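You operate a simulated robot arm through the tools that you are given. There is no shell and no other tool. Be economical: measure what you need, move in short steps, check, and stop when the job is done.

You are at the controls of a simulated robot arm. One attempt, no reset.

JOB
Shut the cloth drawer.

The check looks at the end state, three seconds after you hand in, the way a careful person would. Anything else that was tipped, shoved, dropped, spilled or broken makes it a failure. Flat cloth is picked up by pressing the open fingertips on it (5 to 10 N) and closing them slowly along it; thin cloth reads only 2 to 8 mm in the jaws.

ROBOT AND FRAMES
A 7-joint arm with a two-finger parallel gripper, fixed in place. Base frame: the origin is at the foot of the arm, x ahead of it, y to its left, z up. Lengths are in mm, angles in degrees, forces in N, time in s.
With the tool pointing down near the work surface it reaches from about 260 to 680 mm from the base axis. Its first joint turns from -66.0 to 66.0 degrees. Payload 1.57 kg.
The TCP is the grasp point between the finger pads, 30 mm short of the fingertips. In the tool frame z runs along the fingers and y along their closing line. Largest opening 110 mm; finger width 24, thickness 12; the body of the gripper, 48 by 112 mm, starts 78 mm behind the TCP.
Orientation is that of the tool frame in the base frame, as a unit quaternion [x, y, z, w]. With the fingers straight down and closing along the base's y, the tool's x points along the base's -x, its y along +y and its z along -z.

CONTROLS
- The arm moves only by the tool move_arm. Its arguments are lists of equal length, an entry for each row: "angular": the turn, a rotation vector about the tool's x, y, z in units of 6 degrees (1.0 is 6 degrees), a list of three; "linear": the shift along the tool's x, y, z in units of 50 mm (1.0 is 50 mm), a list of three; "claw": the closure, from 0 (fully open) to 1 (shut). In form: {"angular": [[wx, wy, wz], ...], "linear": [[tx, ty, tz], ...], "claw": [claw, ...]}. A call has 1 to 10 rows; each row shifts and turns the commanded pose from where the row before left it, along the tool's axes as they then stand. A call with a number of a shift or a turn outside -1 to 1 is refused whole. Each row takes 0.2 s and may step no farther than 50 mm and 8.6 degrees from the row before; otherwise, or with a gripper value out of range, the whole call is refused. Where a pose cannot be reached the arm comes as near as it can. A force on the tool above 40 N (or 10 N above the force at the start of the call, whichever is more), or a blocked arm, ends the call early, and 0.2 s more pass. Each finger travels about 108 mm/s and halts on what it meets, pressing with about 29 N; the grip force reading is that of the motor and also rises with nothing between the fingers. The clock runs only during rows and for 0.2 s after the last one: add rows that do not move to give the fingers time. It gives the time, the measured TCP pose, the force on the tool (base axes), the opening and the grip force at its end, in the units of the frame above (readings bear some noise).
- Cameras (640 x 400 px; columns grow to the right, rows downward): "scene" is fixed at [154.3, -394.7, 1385.6]; the picture's right is [0.82, -0.57, 0.00], its down [-0.43, -0.62, -0.65] and it looks along [0.37, 0.54, -0.76] (base axes); focal length 344 px, centre (320, 200). "wrist" rides on the gripper at [-36, 0, -80] in the tool frame; the picture's right is [0.00, -1.00, 0.00], its down [0.97, 0.00, -0.24] and it looks along [0.24, 0.00, 0.97] (tool axes); focal length 218 px, centre (320, 200). There is no depth. A picture from a camera that has moved, and an enlarged one, comes with that camera's place and axes in the base frame and with its lens.
- capture(camera): a new picture of that camera. The clock stands still meanwhile.
- close_up(camera, box): a new picture of the part [left, top, right, bottom] of that camera's present view, enlarged. The clock stands still meanwhile.
- job_done(): hands the job in; it is judged then, once.

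Work in short steps. Places have to be worked out from the pictures, the camera data and where the tool is seen: move nearer, look again, correct. Check each grasp and each placing, and mend what went wrong. You have 90 turns and 36 pictures in all, those below and enlarged ones among them. Open the gripper and draw the arm clear of the work before you hand the job in, unless the task says otherwise; then end with one line.

The tools are called as name(argument=value, ...) on one line, values as JSON. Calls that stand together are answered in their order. move_arm: Moves the arm, as the interface text tells. Its arguments: {"type":"object","properties":{"angular":{"type":"array"},"linear":{"type":"array"},"claw":{"type":"array"}},"required":["angular","linear","claw"]} The other tools are called the same way: capture (camera) takes a picture; close_up (camera, box) takes an enlarged picture of a part of a camera's view; job_done () hands the job in.

At the start:

```text
time: 0.0
tool_pos: [425.1, -33.5, 950.1]
tcp_rot: [0.0, 1.0, -0.001, 0.0]
wrist_force: [-0.7, -0.3, 0.4]
width: 109.9
gripper_force: 0.1
```

scene: 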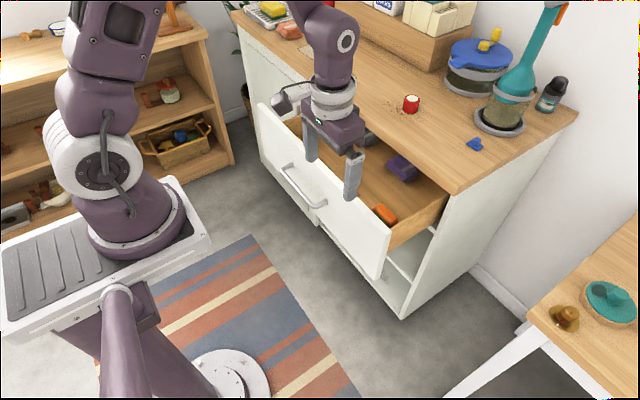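
wrist: 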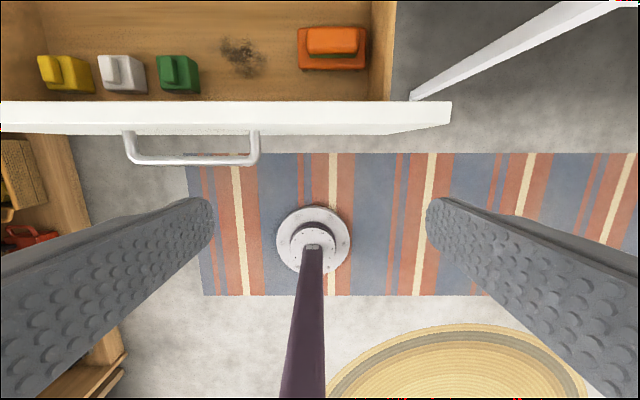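

The view shows one open drawer with small things inside. I'll look closer before touching anything.

close_up(camera="scene", box=[230, 80, 470, 320])

close_up(camera="wrist", box=[0, 0, 460, 200])

```text
1.67 times, centred on (350, 200) of scene
camera zoom: at [154.3, -394.7, 1385.6], right [0.82, -0.57, 0.0], down [-0.43, -0.62, -0.65], along [0.37, 0.54, -0.76], focal length 573 px, centre (270, 200)
```

zoom: 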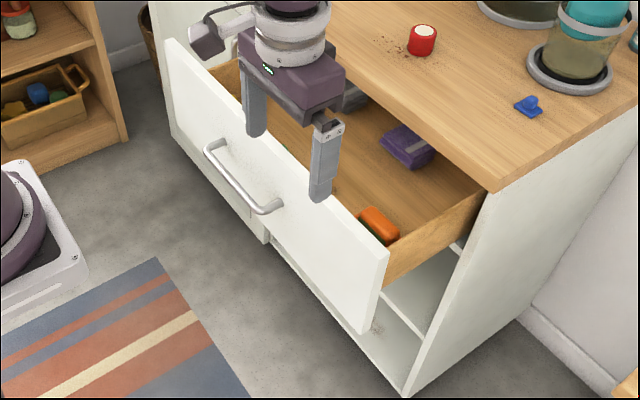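

```text
1.39 times, centred on (230, 100) of wrist
camera zoom: at [458.9, -32.9, 1030.6], right [0.0, -1.0, 0.0], down [-0.97, 0.0, 0.24], along [-0.24, 0.0, -0.97], focal length 304 px, centre (445, 339)
```

zoom: 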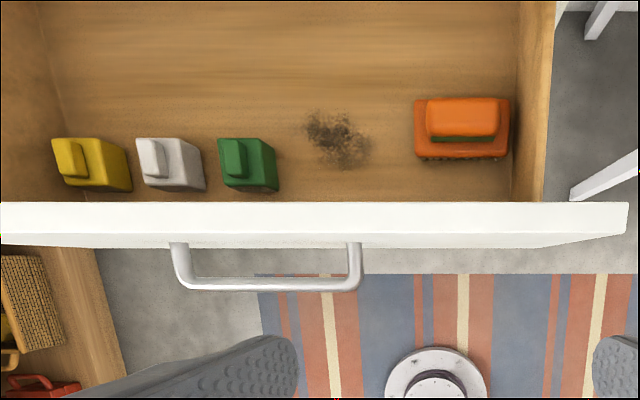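

The drawer front stands at about x=480–496, with its top at z≈830, spanning y≈-146 to 387. The handle is near its middle. I'll back off, shift left and tilt the wrist camera to see into the drawer and check for anything in the way.

move_arm(angular=[[0, -1, 0], [0, -1, 0], [0, -1, 0], [0, -1, 0], [0, -1, 0], [0, 0, 0]], linear=[[0.4, 0.6, 0], [0.4, 0.6, 0], [0.4, 0.6, 0], [0.4, 0.6, 0], [0.4, 0.6, 0], [0, 0, 0]], claw=[0, 0, 0, 0, 0, 0])

capture(camera="wrist")

capture(camera="scene")

```text
time: 1.4
tool_pos: [364.6, 55.9, 944.2]
tcp_rot: [0.001, 0.988, 0.0, 0.156]
wrist_force: [-0.2, -0.4, 0.6]
width: 109.9
gripper_force: 0.1
out of reach, approached as far as the arm can: row 4, 5
```

```text
31 pictures are left
camera wrist: at [373.0, 57.0, 1031.7], right [0.0, -1.0, 0.0], down [-1.0, 0.0, -0.07], along [0.07, 0.0, -1.0], focal length 218 px, centre (320, 200)
```

wrist: 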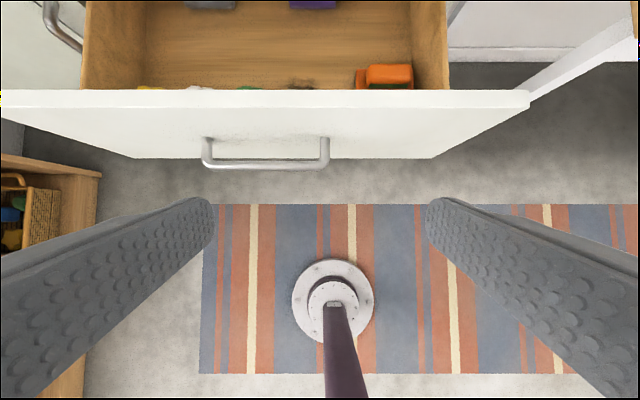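

```text
30 pictures are left
```

scene: 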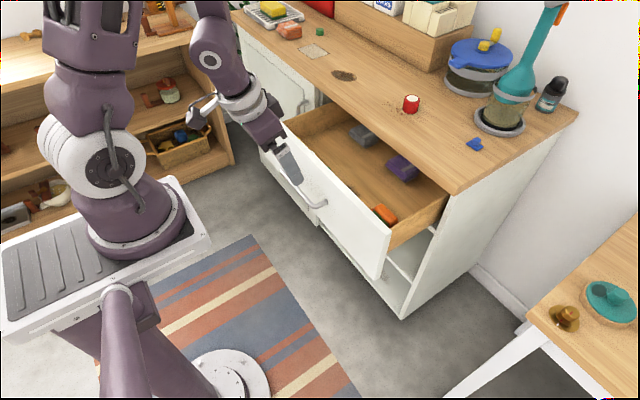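

The camera tilted as far as reach allowed. I'll zoom in on the drawer's left end, which looks different now.

close_up(camera="scene", box=[220, 50, 460, 290])

close_up(camera="scene", box=[230, 60, 330, 160])

```text
1.67 times, centred on (340, 170) of scene
camera zoom: at [154.3, -394.7, 1385.6], right [0.82, -0.57, 0.0], down [-0.43, -0.62, -0.65], along [0.37, 0.54, -0.76], focal length 573 px, centre (287, 250)
```

zoom: 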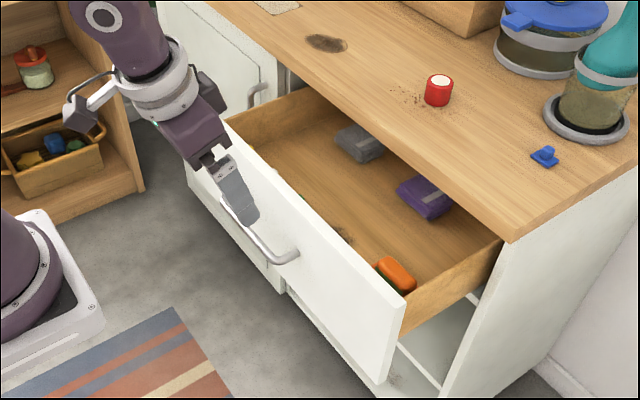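

```text
4.00 times, centred on (280, 110) of scene
camera zoom: at [154.3, -394.7, 1385.6], right [0.82, -0.57, 0.0], down [-0.43, -0.62, -0.65], along [0.37, 0.54, -0.76], focal length 1375 px, centre (480, 560)
```

zoom: 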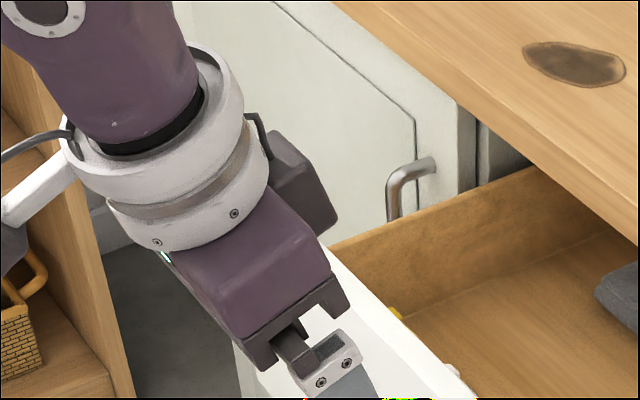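

A neighbouring door's handle sits near (598, 358, 790), which may be in the path of the drawer front's left end. I'll move left with the tool level and look straight at that area.

move_arm(angular=[[0, 1, 0], [0, 1, 0], [0, 1, 0], [0, 0, 0]], linear=[[0, 0.8, -0.4], [0, 0.8, -0.4], [0, 0.8, -0.4], [0, 0.8, 0]], claw=[0, 0, 0, 0])

capture(camera="wrist")

capture(camera="scene")

```text
time: 2.4
tool_pos: [351.6, 220.1, 1002.3]
tcp_rot: [0.0, 1.0, -0.001, -0.001]
wrist_force: [-0.8, 0.6, -0.6]
width: 109.9
gripper_force: 0.0
```

```text
27 pictures are left
camera wrist: at [385.3, 220.5, 1082.7], right [0.0, -1.0, 0.0], down [-0.97, 0.0, 0.24], along [-0.24, 0.0, -0.97], focal length 218 px, centre (320, 200)
```

wrist: 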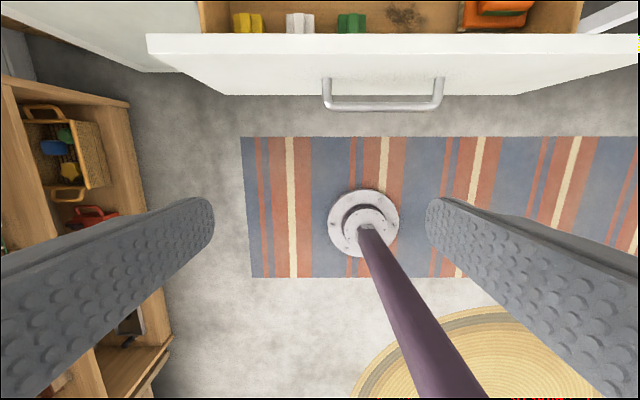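

```text
26 pictures are left
```

scene: 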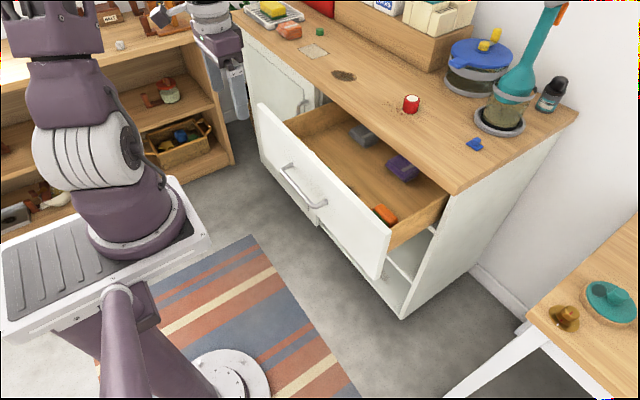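

The drawer front's left end is at y≈394. I'll zoom in on the neighbouring door to see whether it is ajar.

close_up(camera="scene", box=[225, 20, 345, 140])

move_arm(angular=[[0, 0, 0], [0, 0, 0], [0, 0, 0], [0, 0, 0]], linear=[[-0.8, 0.6, 0], [-0.8, 0.6, 0], [-0.8, 0, 0], [0, 0, 0]], claw=[0, 0, 0, 0])

capture(camera="wrist")

```text
3.33 times, centred on (285, 80) of scene
camera zoom: at [154.3, -394.7, 1385.6], right [0.82, -0.57, 0.0], down [-0.43, -0.62, -0.65], along [0.37, 0.54, -0.76], focal length 1146 px, centre (437, 600)
```

zoom: 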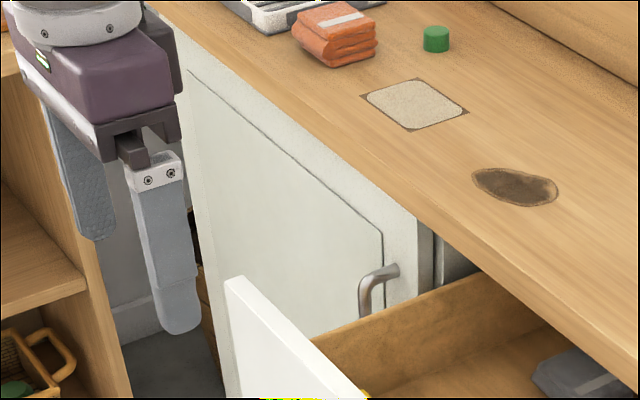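

```text
time: 3.4
tool_pos: [474.2, 277.6, 1001.7]
tcp_rot: [0.0, 1.0, -0.001, 0.0]
wrist_force: [0.6, -0.1, 0.4]
width: 109.8
gripper_force: 0.0
```

```text
24 pictures are left
camera wrist: at [507.4, 278.6, 1083.0], right [0.0, -1.0, 0.0], down [-0.97, 0.0, 0.24], along [-0.24, 0.0, -0.97], focal length 218 px, centre (320, 200)
```

wrist: 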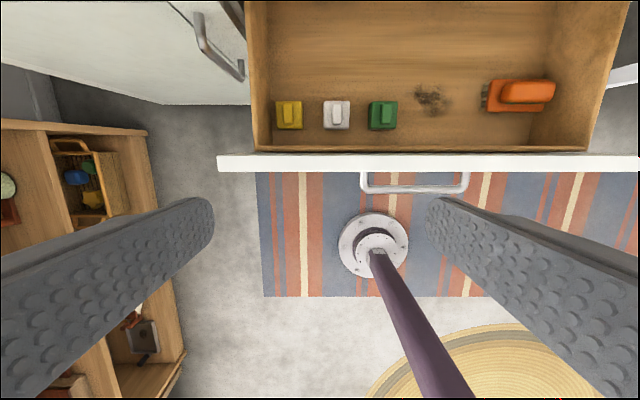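

The neighbouring door looks closed, but my fixes on its handle disagree. I'll move the camera forward and left over it to check the clearance to the drawer front.

move_arm(angular=[[0, 0, 0], [0, 0, 0], [0, 0, 0]], linear=[[-0.8, 0.8, 0], [-0.6, 0.8, 0], [0, 0, 0]], claw=[0, 0, 0])

capture(camera="wrist")

```text
refused: row 1 steps farther than a row can; nothing moved
```

```text
23 pictures are left
camera wrist: at [507.4, 278.6, 1083.0], right [0.0, -1.0, 0.0], down [-0.97, 0.0, 0.24], along [-0.24, 0.0, -0.97], focal length 218 px, centre (320, 200)
```

wrist: 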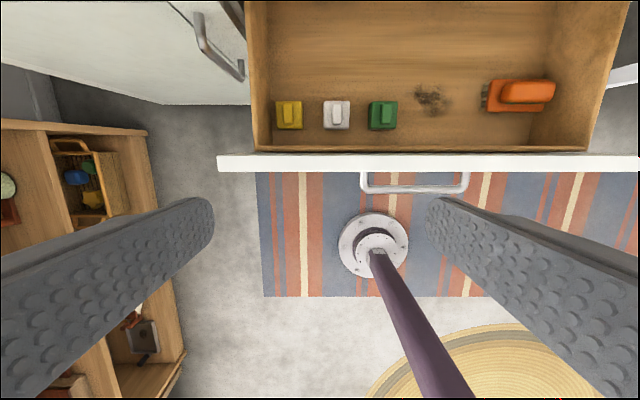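

That step was too long, so I'll use smaller ones.

move_arm(angular=[[0, 0, 0], [0, 0, 0], [0, 0, 0], [0, 0, 0]], linear=[[-0.5, 0.5, 0], [-0.5, 0.5, 0], [-0.3, 0.5, 0], [0, 0, 0]], claw=[0, 0, 0, 0])

capture(camera="wrist")

```text
time: 4.4
tool_pos: [538.4, 351.7, 1002.8]
tcp_rot: [0.0, 1.0, -0.001, -0.001]
wrist_force: [-0.2, -0.5, -0.4]
width: 110.2
gripper_force: 0.0
```

```text
22 pictures are left
camera wrist: at [572.5, 352.9, 1083.2], right [0.0, -1.0, 0.0], down [-0.97, 0.0, 0.24], along [-0.24, 0.0, -0.97], focal length 218 px, centre (320, 200)
```

wrist: 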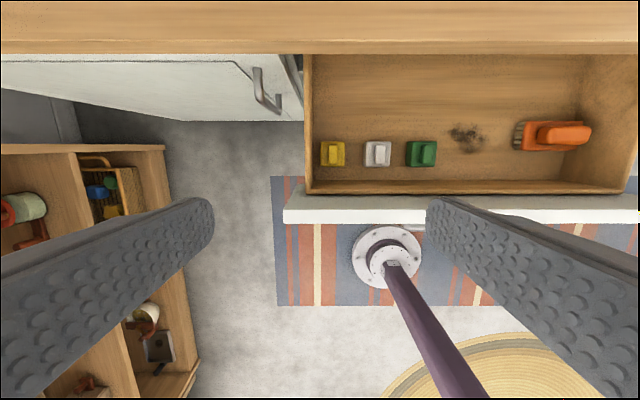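

The neighbour handle is at about y≈430 and the drawer front ends at y≈395, so it clears. The drawer front is at x≈482, the counter edge at x≈665 and the counter top at z≈854. I'll retreat, close the fingers, and line up at y≈124 in front of the drawer, above its handle.

move_arm(angular=[[0, 0, 0], [0, 0, 0], [0, 0, 0], [0, 0, 0], [0, 0, 0], [0, 0, 0], [0, 0, 0], [0, 0, 0]], linear=[[0.8, 0, 0], [0.8, -0.3, 0], [0.7, -0.6, 0], [0, -0.9, 0], [0, -0.9, 0], [0, -0.9, 0], [0, -0.95, 0], [0, 0, 0]], claw=[0.3, 0.6, 1, 1, 1, 1, 1, 1])

move_arm(angular=[[0, 0, 0], [0, 0, 0], [0, 0, 0], [0, 0, 0], [0, 0, 0]], linear=[[0, 0, 0.7], [0, 0, 0.7], [0, 0, 0.7], [0, 0, 0.7], [0, 0, 0]], claw=[1, 1, 1, 1, 1])

capture(camera="wrist")

capture(camera="scene")

```text
time: 6.2
tool_pos: [420.8, 124.2, 1004.9]
tcp_rot: [0.0, 1.0, 0.0, 0.0]
wrist_force: [0.7, 0.0, -0.5]
width: 0.1
gripper_force: 21.2
```

```text
time: 7.4
tool_pos: [422.3, 124.2, 863.4]
tcp_rot: [0.0, 1.0, 0.0, -0.001]
wrist_force: [0.6, -0.1, 0.3]
width: 0.2
gripper_force: 21.2
```

```text
21 pictures are left
camera wrist: at [455.9, 125.6, 943.7], right [0.0, -1.0, 0.0], down [-0.97, 0.0, 0.24], along [-0.24, 0.0, -0.97], focal length 218 px, centre (320, 200)
```

wrist: 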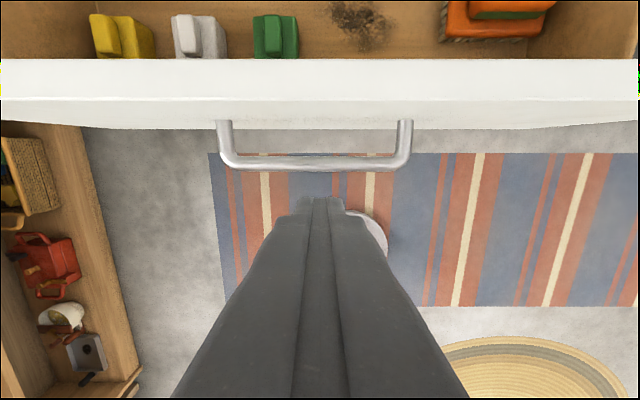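

```text
20 pictures are left
```

scene: 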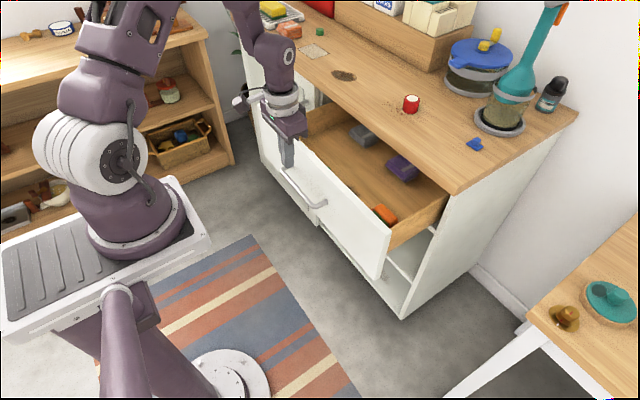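

The fingers are lined up with the handle's middle. I'll lower the tips to z≈785, above the handle, and approach the drawer front slowly.

move_arm(angular=[[0, 0, 0], [0, 0, 0], [0, 0, 0], [0, 0, 0], [0, 0, 0], [0, 0, 0], [0, 0, 0]], linear=[[0, 0, 0.5], [0, 0, 0.46], [-0.3, 0, 0], [-0.3, 0, 0], [-0.1, 0, 0], [-0.1, 0, 0], [-0.1, 0, 0]], claw=[1, 1, 1, 1, 1, 1, 1])

capture(camera="wrist")

```text
time: 9.0
tool_pos: [467.6, 123.0, 815.1]
tcp_rot: [0.0, 1.0, -0.001, 0.0]
wrist_force: [-1.9, 0.8, 0.2]
width: 0.1
gripper_force: 21.1
```

```text
19 pictures are left
camera wrist: at [502.3, 124.8, 895.4], right [0.0, -1.0, 0.0], down [-0.97, 0.0, 0.24], along [-0.24, 0.0, -0.97], focal length 218 px, centre (320, 200)
```

wrist: 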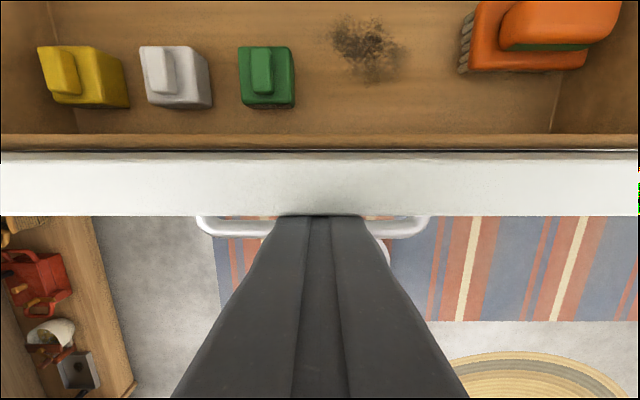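

Light contact at x≈468 (about 2 N), with the drawer front at 480. I'll push on slowly, watching the force.

move_arm(angular=[[0, 0, 0], [0, 0, 0], [0, 0, 0], [0, 0, 0], [0, 0, 0], [0, 0, 0]], linear=[[-0.1, 0, 0], [-0.15, 0, 0], [-0.15, 0, 0], [-0.15, 0, 0], [-0.15, 0, 0], [-0.1, 0, 0]], claw=[1, 1, 1, 1, 1, 1])

capture(camera="scene")

capture(camera="wrist")

```text
time: 10.4
tool_pos: [508.2, 125.1, 814.6]
tcp_rot: [0.0, 1.0, 0.0, 0.0]
wrist_force: [-1.4, 0.4, 0.7]
width: 0.0
gripper_force: 21.3
```

```text
18 pictures are left
```

scene: 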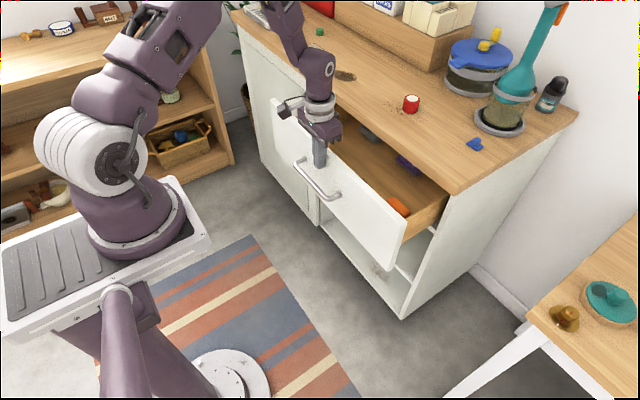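

```text
17 pictures are left
camera wrist: at [542.9, 124.7, 894.9], right [0.0, -1.0, 0.0], down [-0.97, 0.0, 0.24], along [-0.24, 0.0, -0.97], focal length 218 px, centre (320, 200)
```

wrist: 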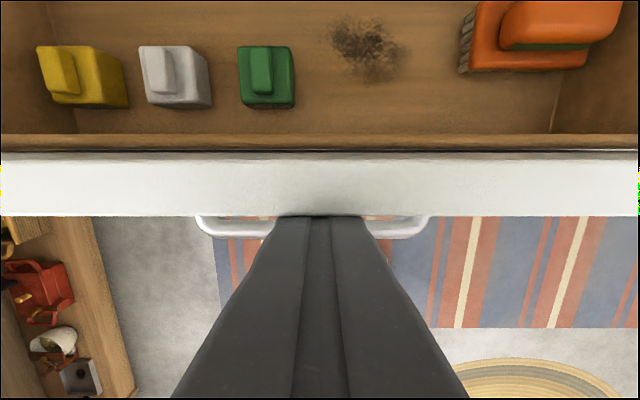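

It slides freely and the contents ride along undisturbed. Continuing.

move_arm(angular=[[0, 0, 0], [0, 0, 0], [0, 0, 0], [0, 0, 0], [0, 0, 0], [0, 0, 0], [0, 0, 0], [0, 0, 0], [0, 0, 0], [0, 0, 0]], linear=[[-0.12, 0, 0], [-0.15, 0, 0], [-0.15, 0, 0], [-0.15, 0, 0], [-0.15, 0, 0], [-0.15, 0, 0], [-0.15, 0, 0], [-0.15, 0, 0], [-0.15, 0, 0], [-0.1, 0, 0]], claw=[1, 1, 1, 1, 1, 1, 1, 1, 1, 1])

capture(camera="wrist")

capture(camera="scene")

```text
time: 12.6
tool_pos: [579.1, 122.9, 814.9]
tcp_rot: [0.0, 1.0, 0.0, 0.0]
wrist_force: [0.5, -0.5, -0.5]
width: 0.0
gripper_force: 21.8
```

```text
16 pictures are left
camera wrist: at [614.0, 124.9, 895.3], right [0.0, -1.0, 0.0], down [-0.97, 0.0, 0.24], along [-0.24, 0.0, -0.97], focal length 218 px, centre (320, 200)
```

wrist: 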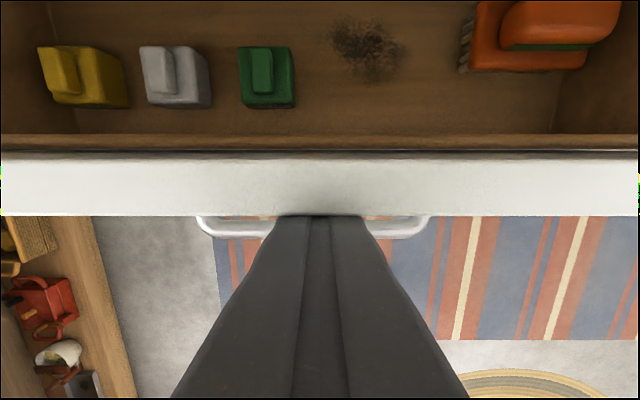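

```text
15 pictures are left
```

scene: 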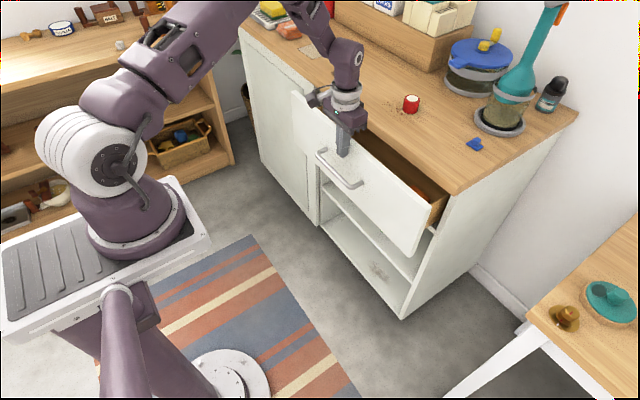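

About 70 mm remain. I'll push 40 mm more and check the camera's clearance over the counter edge.

move_arm(angular=[[0, 0, 0], [0, 0, 0], [0, 0, 0], [0, 0, 0], [0, 0, 0], [0, 0, 0]], linear=[[-0.12, 0, 0], [-0.15, 0, 0], [-0.15, 0, 0], [-0.15, 0, 0], [-0.15, 0, 0], [-0.1, 0, 0]], claw=[1, 1, 1, 1, 1, 1])

capture(camera="wrist")

close_up(camera="scene", box=[260, 50, 480, 270])

```text
time: 14.0
tool_pos: [620.4, 125.7, 814.2]
tcp_rot: [0.0, 1.0, 0.0, 0.0]
wrist_force: [-1.4, -0.6, 0.9]
width: 0.0
gripper_force: 21.9
```

```text
14 pictures are left
camera wrist: at [654.3, 126.2, 895.3], right [0.0, -1.0, 0.0], down [-0.97, 0.0, 0.24], along [-0.24, 0.0, -0.97], focal length 218 px, centre (320, 200)
```

wrist: 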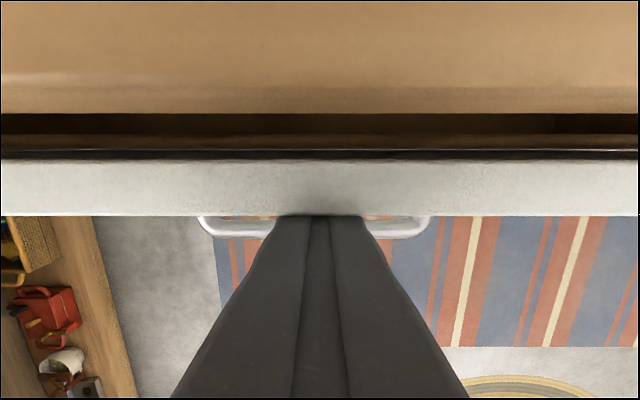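

```text
1.82 times, centred on (370, 160) of scene
camera zoom: at [154.3, -394.7, 1385.6], right [0.82, -0.57, 0.0], down [-0.43, -0.62, -0.65], along [0.37, 0.54, -0.76], focal length 625 px, centre (229, 273)
```

zoom: 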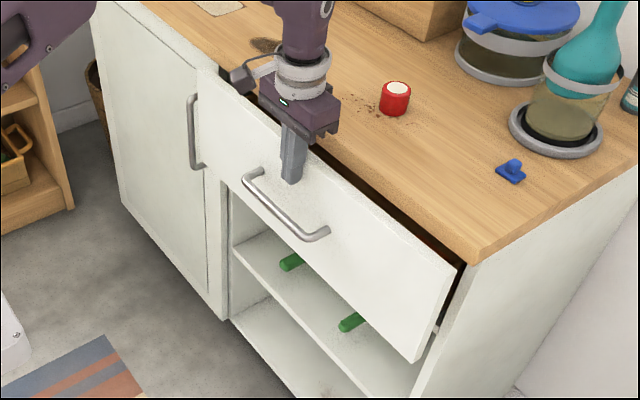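

The drawer front is ~13 mm short of the counter edge and still moving at ~1 N. I'll push gently until it seats.

move_arm(angular=[[0, 0, 0], [0, 0, 0], [0, 0, 0], [0, 0, 0], [0, 0, 0], [0, 0, 0]], linear=[[-0.08, 0, 0], [-0.08, 0, 0], [-0.08, 0, 0], [-0.08, 0, 0], [-0.08, 0, 0], [-0.08, 0, 0]], claw=[1, 1, 1, 1, 1, 1])

capture(camera="wrist")

close_up(camera="scene", box=[260, 50, 480, 270])

```text
time: 15.4
tool_pos: [644.7, 125.1, 813.8]
tcp_rot: [0.0, 1.0, -0.001, 0.001]
wrist_force: [-0.1, 0.3, -0.7]
width: 0.0
gripper_force: 20.8
```

```text
12 pictures are left
camera wrist: at [678.2, 125.6, 895.1], right [0.0, -1.0, 0.0], down [-0.97, 0.0, 0.24], along [-0.24, 0.0, -0.97], focal length 218 px, centre (320, 200)
```

wrist: 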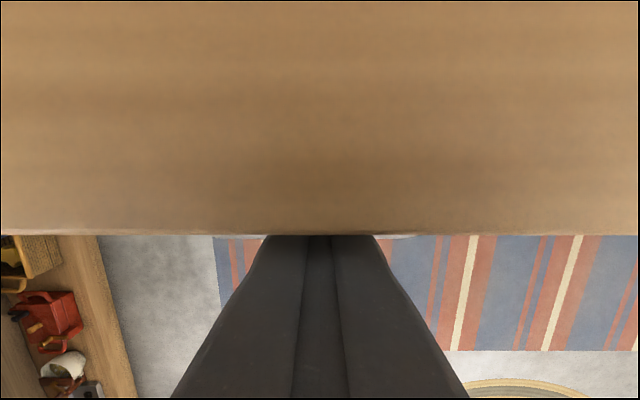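

```text
1.82 times, centred on (370, 160) of scene
camera zoom: at [154.3, -394.7, 1385.6], right [0.82, -0.57, 0.0], down [-0.43, -0.62, -0.65], along [0.37, 0.54, -0.76], focal length 625 px, centre (229, 273)
```

zoom: 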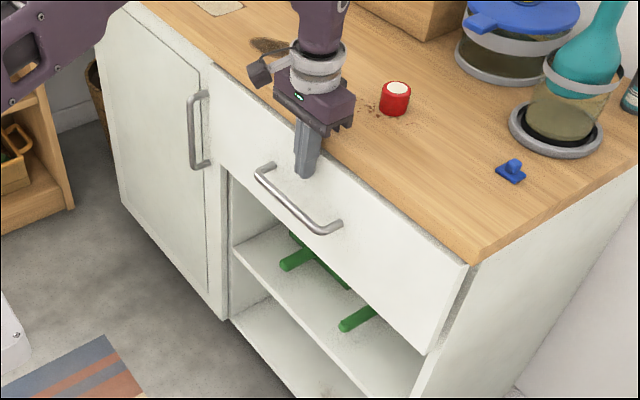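

The drawer front has gone under the counter's overhang, and the fingers are about 4 mm from the counter edge. I'll check whether the front is flush with the cabinet before pushing any more.

close_up(camera="scene", box=[385, 170, 465, 260])

close_up(camera="scene", box=[300, 60, 380, 150])

```text
4.44 times, centred on (425, 215) of scene
camera zoom: at [154.3, -394.7, 1385.6], right [0.82, -0.57, 0.0], down [-0.43, -0.62, -0.65], along [0.37, 0.54, -0.76], focal length 1528 px, centre (-147, 133)
```

zoom: 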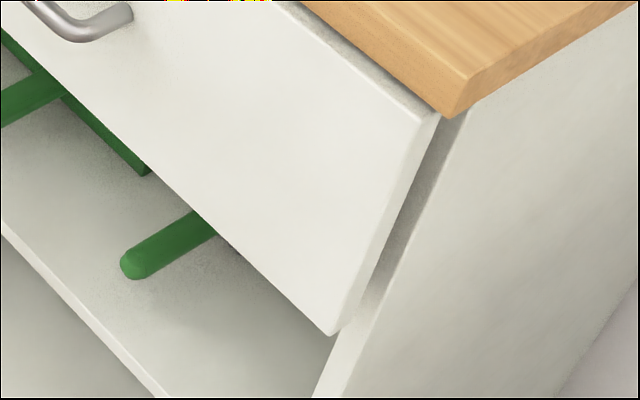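

```text
4.44 times, centred on (340, 105) of scene
camera zoom: at [154.3, -394.7, 1385.6], right [0.82, -0.57, 0.0], down [-0.43, -0.62, -0.65], along [0.37, 0.54, -0.76], focal length 1528 px, centre (231, 622)
```

zoom: 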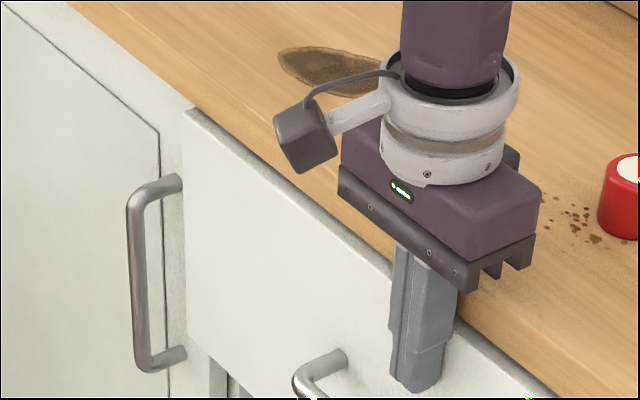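

The front still stands ~15 mm proud of the cabinet, and vertical fingers would hit the counter edge first. I'll back off and tilt the tool so the fingertips lead forward and can reach under the overhang.

move_arm(angular=[[0, 0, 0], [0, 0, 0], [0, 0, 0], [0, -1, 0], [0, -1, 0], [0, -1, 0], [0, -1, 0], [0, 0, 0]], linear=[[0.3, 0, 0], [0.4, 0, 0], [0.4, 0, 0], [0, 0, 0], [0, 0, 0], [0, 0, 0], [0, 0, 0], [0, 0, 0]], claw=[1, 1, 1, 1, 1, 1, 1, 1])

capture(camera="wrist")

```text
time: 17.2
tool_pos: [590.1, 123.4, 814.6]
tcp_rot: [-0.001, 0.978, 0.0, 0.209]
wrist_force: [-0.9, -0.9, -0.1]
width: 0.0
gripper_force: 21.2
```

```text
8 pictures are left
camera wrist: at [587.9, 125.4, 903.2], right [0.0, -1.0, 0.0], down [-0.98, 0.0, -0.18], along [0.18, 0.0, -0.98], focal length 218 px, centre (320, 200)
```

wrist: 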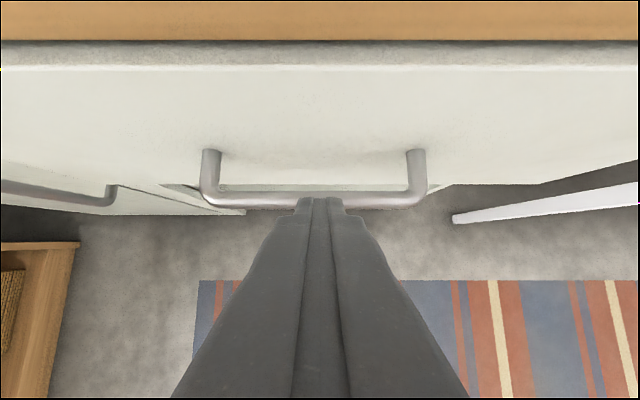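

The tilt worked (24°). The handle is at z≈742 and its bar at x≈619. I'll lower the tips to z≈770, above the bar, and move forward to touch the drawer front.

move_arm(angular=[[0, 0, 0], [0, 0, 0], [0, 0, 0], [0, 0, 0], [0, 0, 0], [0, 0, 0]], linear=[[0.163, 0, 0.366], [-0.256, 0, 0.114], [-0.256, 0, 0.114], [-0.22, 0, 0.098], [-0.091, 0, 0.041], [0, 0, 0]], claw=[1, 1, 1, 1, 1, 1])

```text
time: 18.6
tool_pos: [635.5, 125.1, 794.7]
tcp_rot: [0.0, 0.978, 0.0, 0.209]
wrist_force: [-1.2, 0.5, -0.1]
width: 0.1
gripper_force: 20.7
```

In contact at x≈658. I'll push on at 4 mm a step until it seats.

move_arm(angular=[[0, 0, 0], [0, 0, 0], [0, 0, 0], [0, 0, 0]], linear=[[-0.073, 0, 0.033], [-0.073, 0, 0.033], [-0.073, 0, 0.033], [0, 0, 0]], claw=[1, 1, 1, 1])

close_up(camera="scene", box=[385, 170, 465, 260])

```text
time: 19.6
tool_pos: [646.6, 126.4, 794.0]
tcp_rot: [0.001, 0.978, -0.001, 0.207]
wrist_force: [-1.2, 0.4, 0.1]
width: 0.0
gripper_force: 21.3
```

```text
4.44 times, centred on (425, 215) of scene
camera zoom: at [154.3, -394.7, 1385.6], right [0.82, -0.57, 0.0], down [-0.43, -0.62, -0.65], along [0.37, 0.54, -0.76], focal length 1528 px, centre (-147, 133)
```

zoom: 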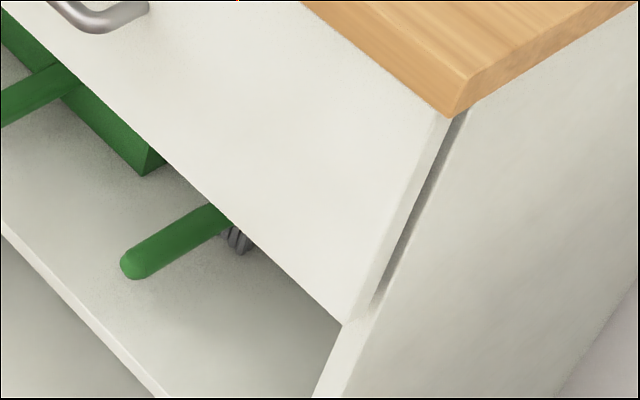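

The gap has nearly closed and the force is still low. Continuing.

move_arm(angular=[[0, 0, 0], [0, 0, 0], [0, 0, 0], [0, 0, 0], [0, 0, 0]], linear=[[-0.055, 0, 0.025], [-0.055, 0, 0.025], [-0.055, 0, 0.025], [-0.055, 0, 0.025], [0, 0, 0]], claw=[1, 1, 1, 1, 1])

```text
time: 20.8
tool_pos: [656.5, 125.7, 793.6]
tcp_rot: [0.0, 0.978, 0.0, 0.207]
wrist_force: [-17.9, -0.2, 5.8]
width: 0.2
gripper_force: 22.2
```

The force rose to 18 N at x≈680, so it looks seated. Checking by picture.

close_up(camera="scene", box=[385, 170, 465, 260])

```text
4.44 times, centred on (425, 215) of scene
camera zoom: at [153.8, -394.7, 1385.6], right [0.82, -0.57, 0.0], down [-0.43, -0.62, -0.65], along [0.37, 0.54, -0.76], focal length 1528 px, centre (-147, 133)
```

zoom: 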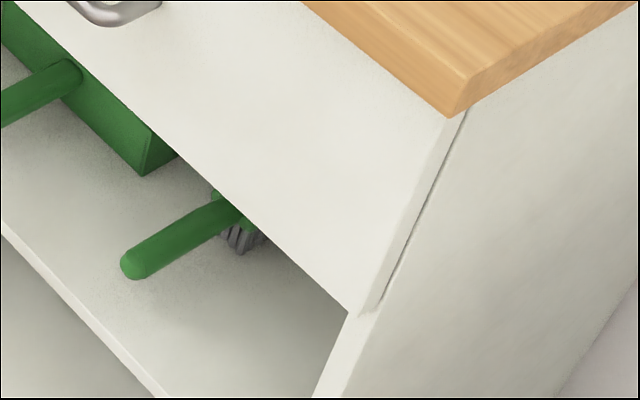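

The gap is gone and the drawer is shut. I'll draw back clear of the handle and counter, raise, level the tool and open the gripper.

move_arm(angular=[[0, 0, 0], [0, 0, 0], [0, 0, 0], [0, 0, 0], [0, 0, 0], [0, 0, 0], [0, 0, 0]], linear=[[0.15, 0, -0.067], [0.4, 0, -0.178], [0.6, 0, -0.267], [0.6, 0, -0.267], [-0.285, 0, -0.64], [-0.285, 0, -0.64], [-0.285, 0, -0.64]], claw=[1, 1, 1, 1, 1, 1, 1])

move_arm(angular=[[0, 1, 0], [0, 1, 0], [0, 1, 0], [0, 1, 0], [0, 0, 0], [0, 0, 0]], linear=[[0.5, 0, 0], [0.5, 0, 0], [0.5, 0, -0.3], [0.5, 0, 0], [0, 0, 0], [0, 0, 0]], claw=[1, 1, 0.7, 0.4, 0, 0])

capture(camera="scene")

close_up(camera="scene", box=[280, 60, 460, 260])

```text
time: 22.4
tool_pos: [559.5, 124.1, 900.3]
tcp_rot: [0.0, 0.978, 0.0, 0.208]
wrist_force: [-0.8, 0.3, -0.4]
width: 0.0
gripper_force: 21.8
```

```text
time: 23.8
tool_pos: [462.6, 125.6, 888.6]
tcp_rot: [0.0, 1.0, 0.0, -0.001]
wrist_force: [-0.3, 0.0, -0.9]
width: 109.7
gripper_force: 0.1
```

```text
5 pictures are left
```

scene: 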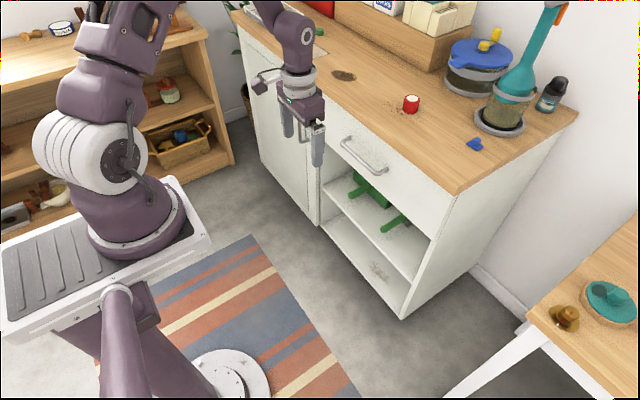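

```text
2.00 times, centred on (370, 160) of scene
camera zoom: at [154.3, -394.7, 1385.6], right [0.82, -0.57, 0.0], down [-0.43, -0.62, -0.65], along [0.37, 0.54, -0.76], focal length 688 px, centre (220, 280)
```

zoom: 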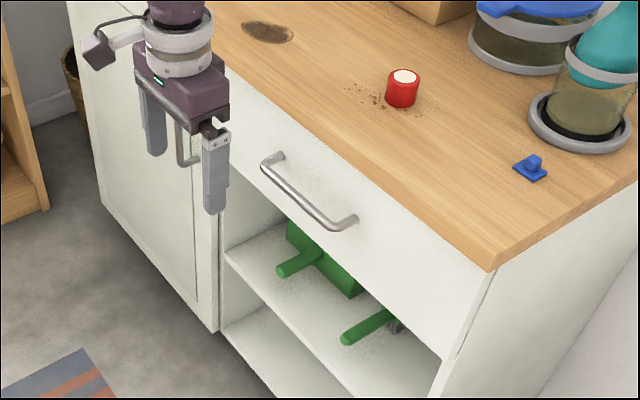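

The drawer stays shut with no gap, nothing else has moved, and the arm is clear with the gripper open. Handing in.

job_done()

```text
The job is handed in.
```

The cloth drawer is shut flush with the cabinet, nothing else I could see was disturbed, and the arm is drawn clear with the gripper open.
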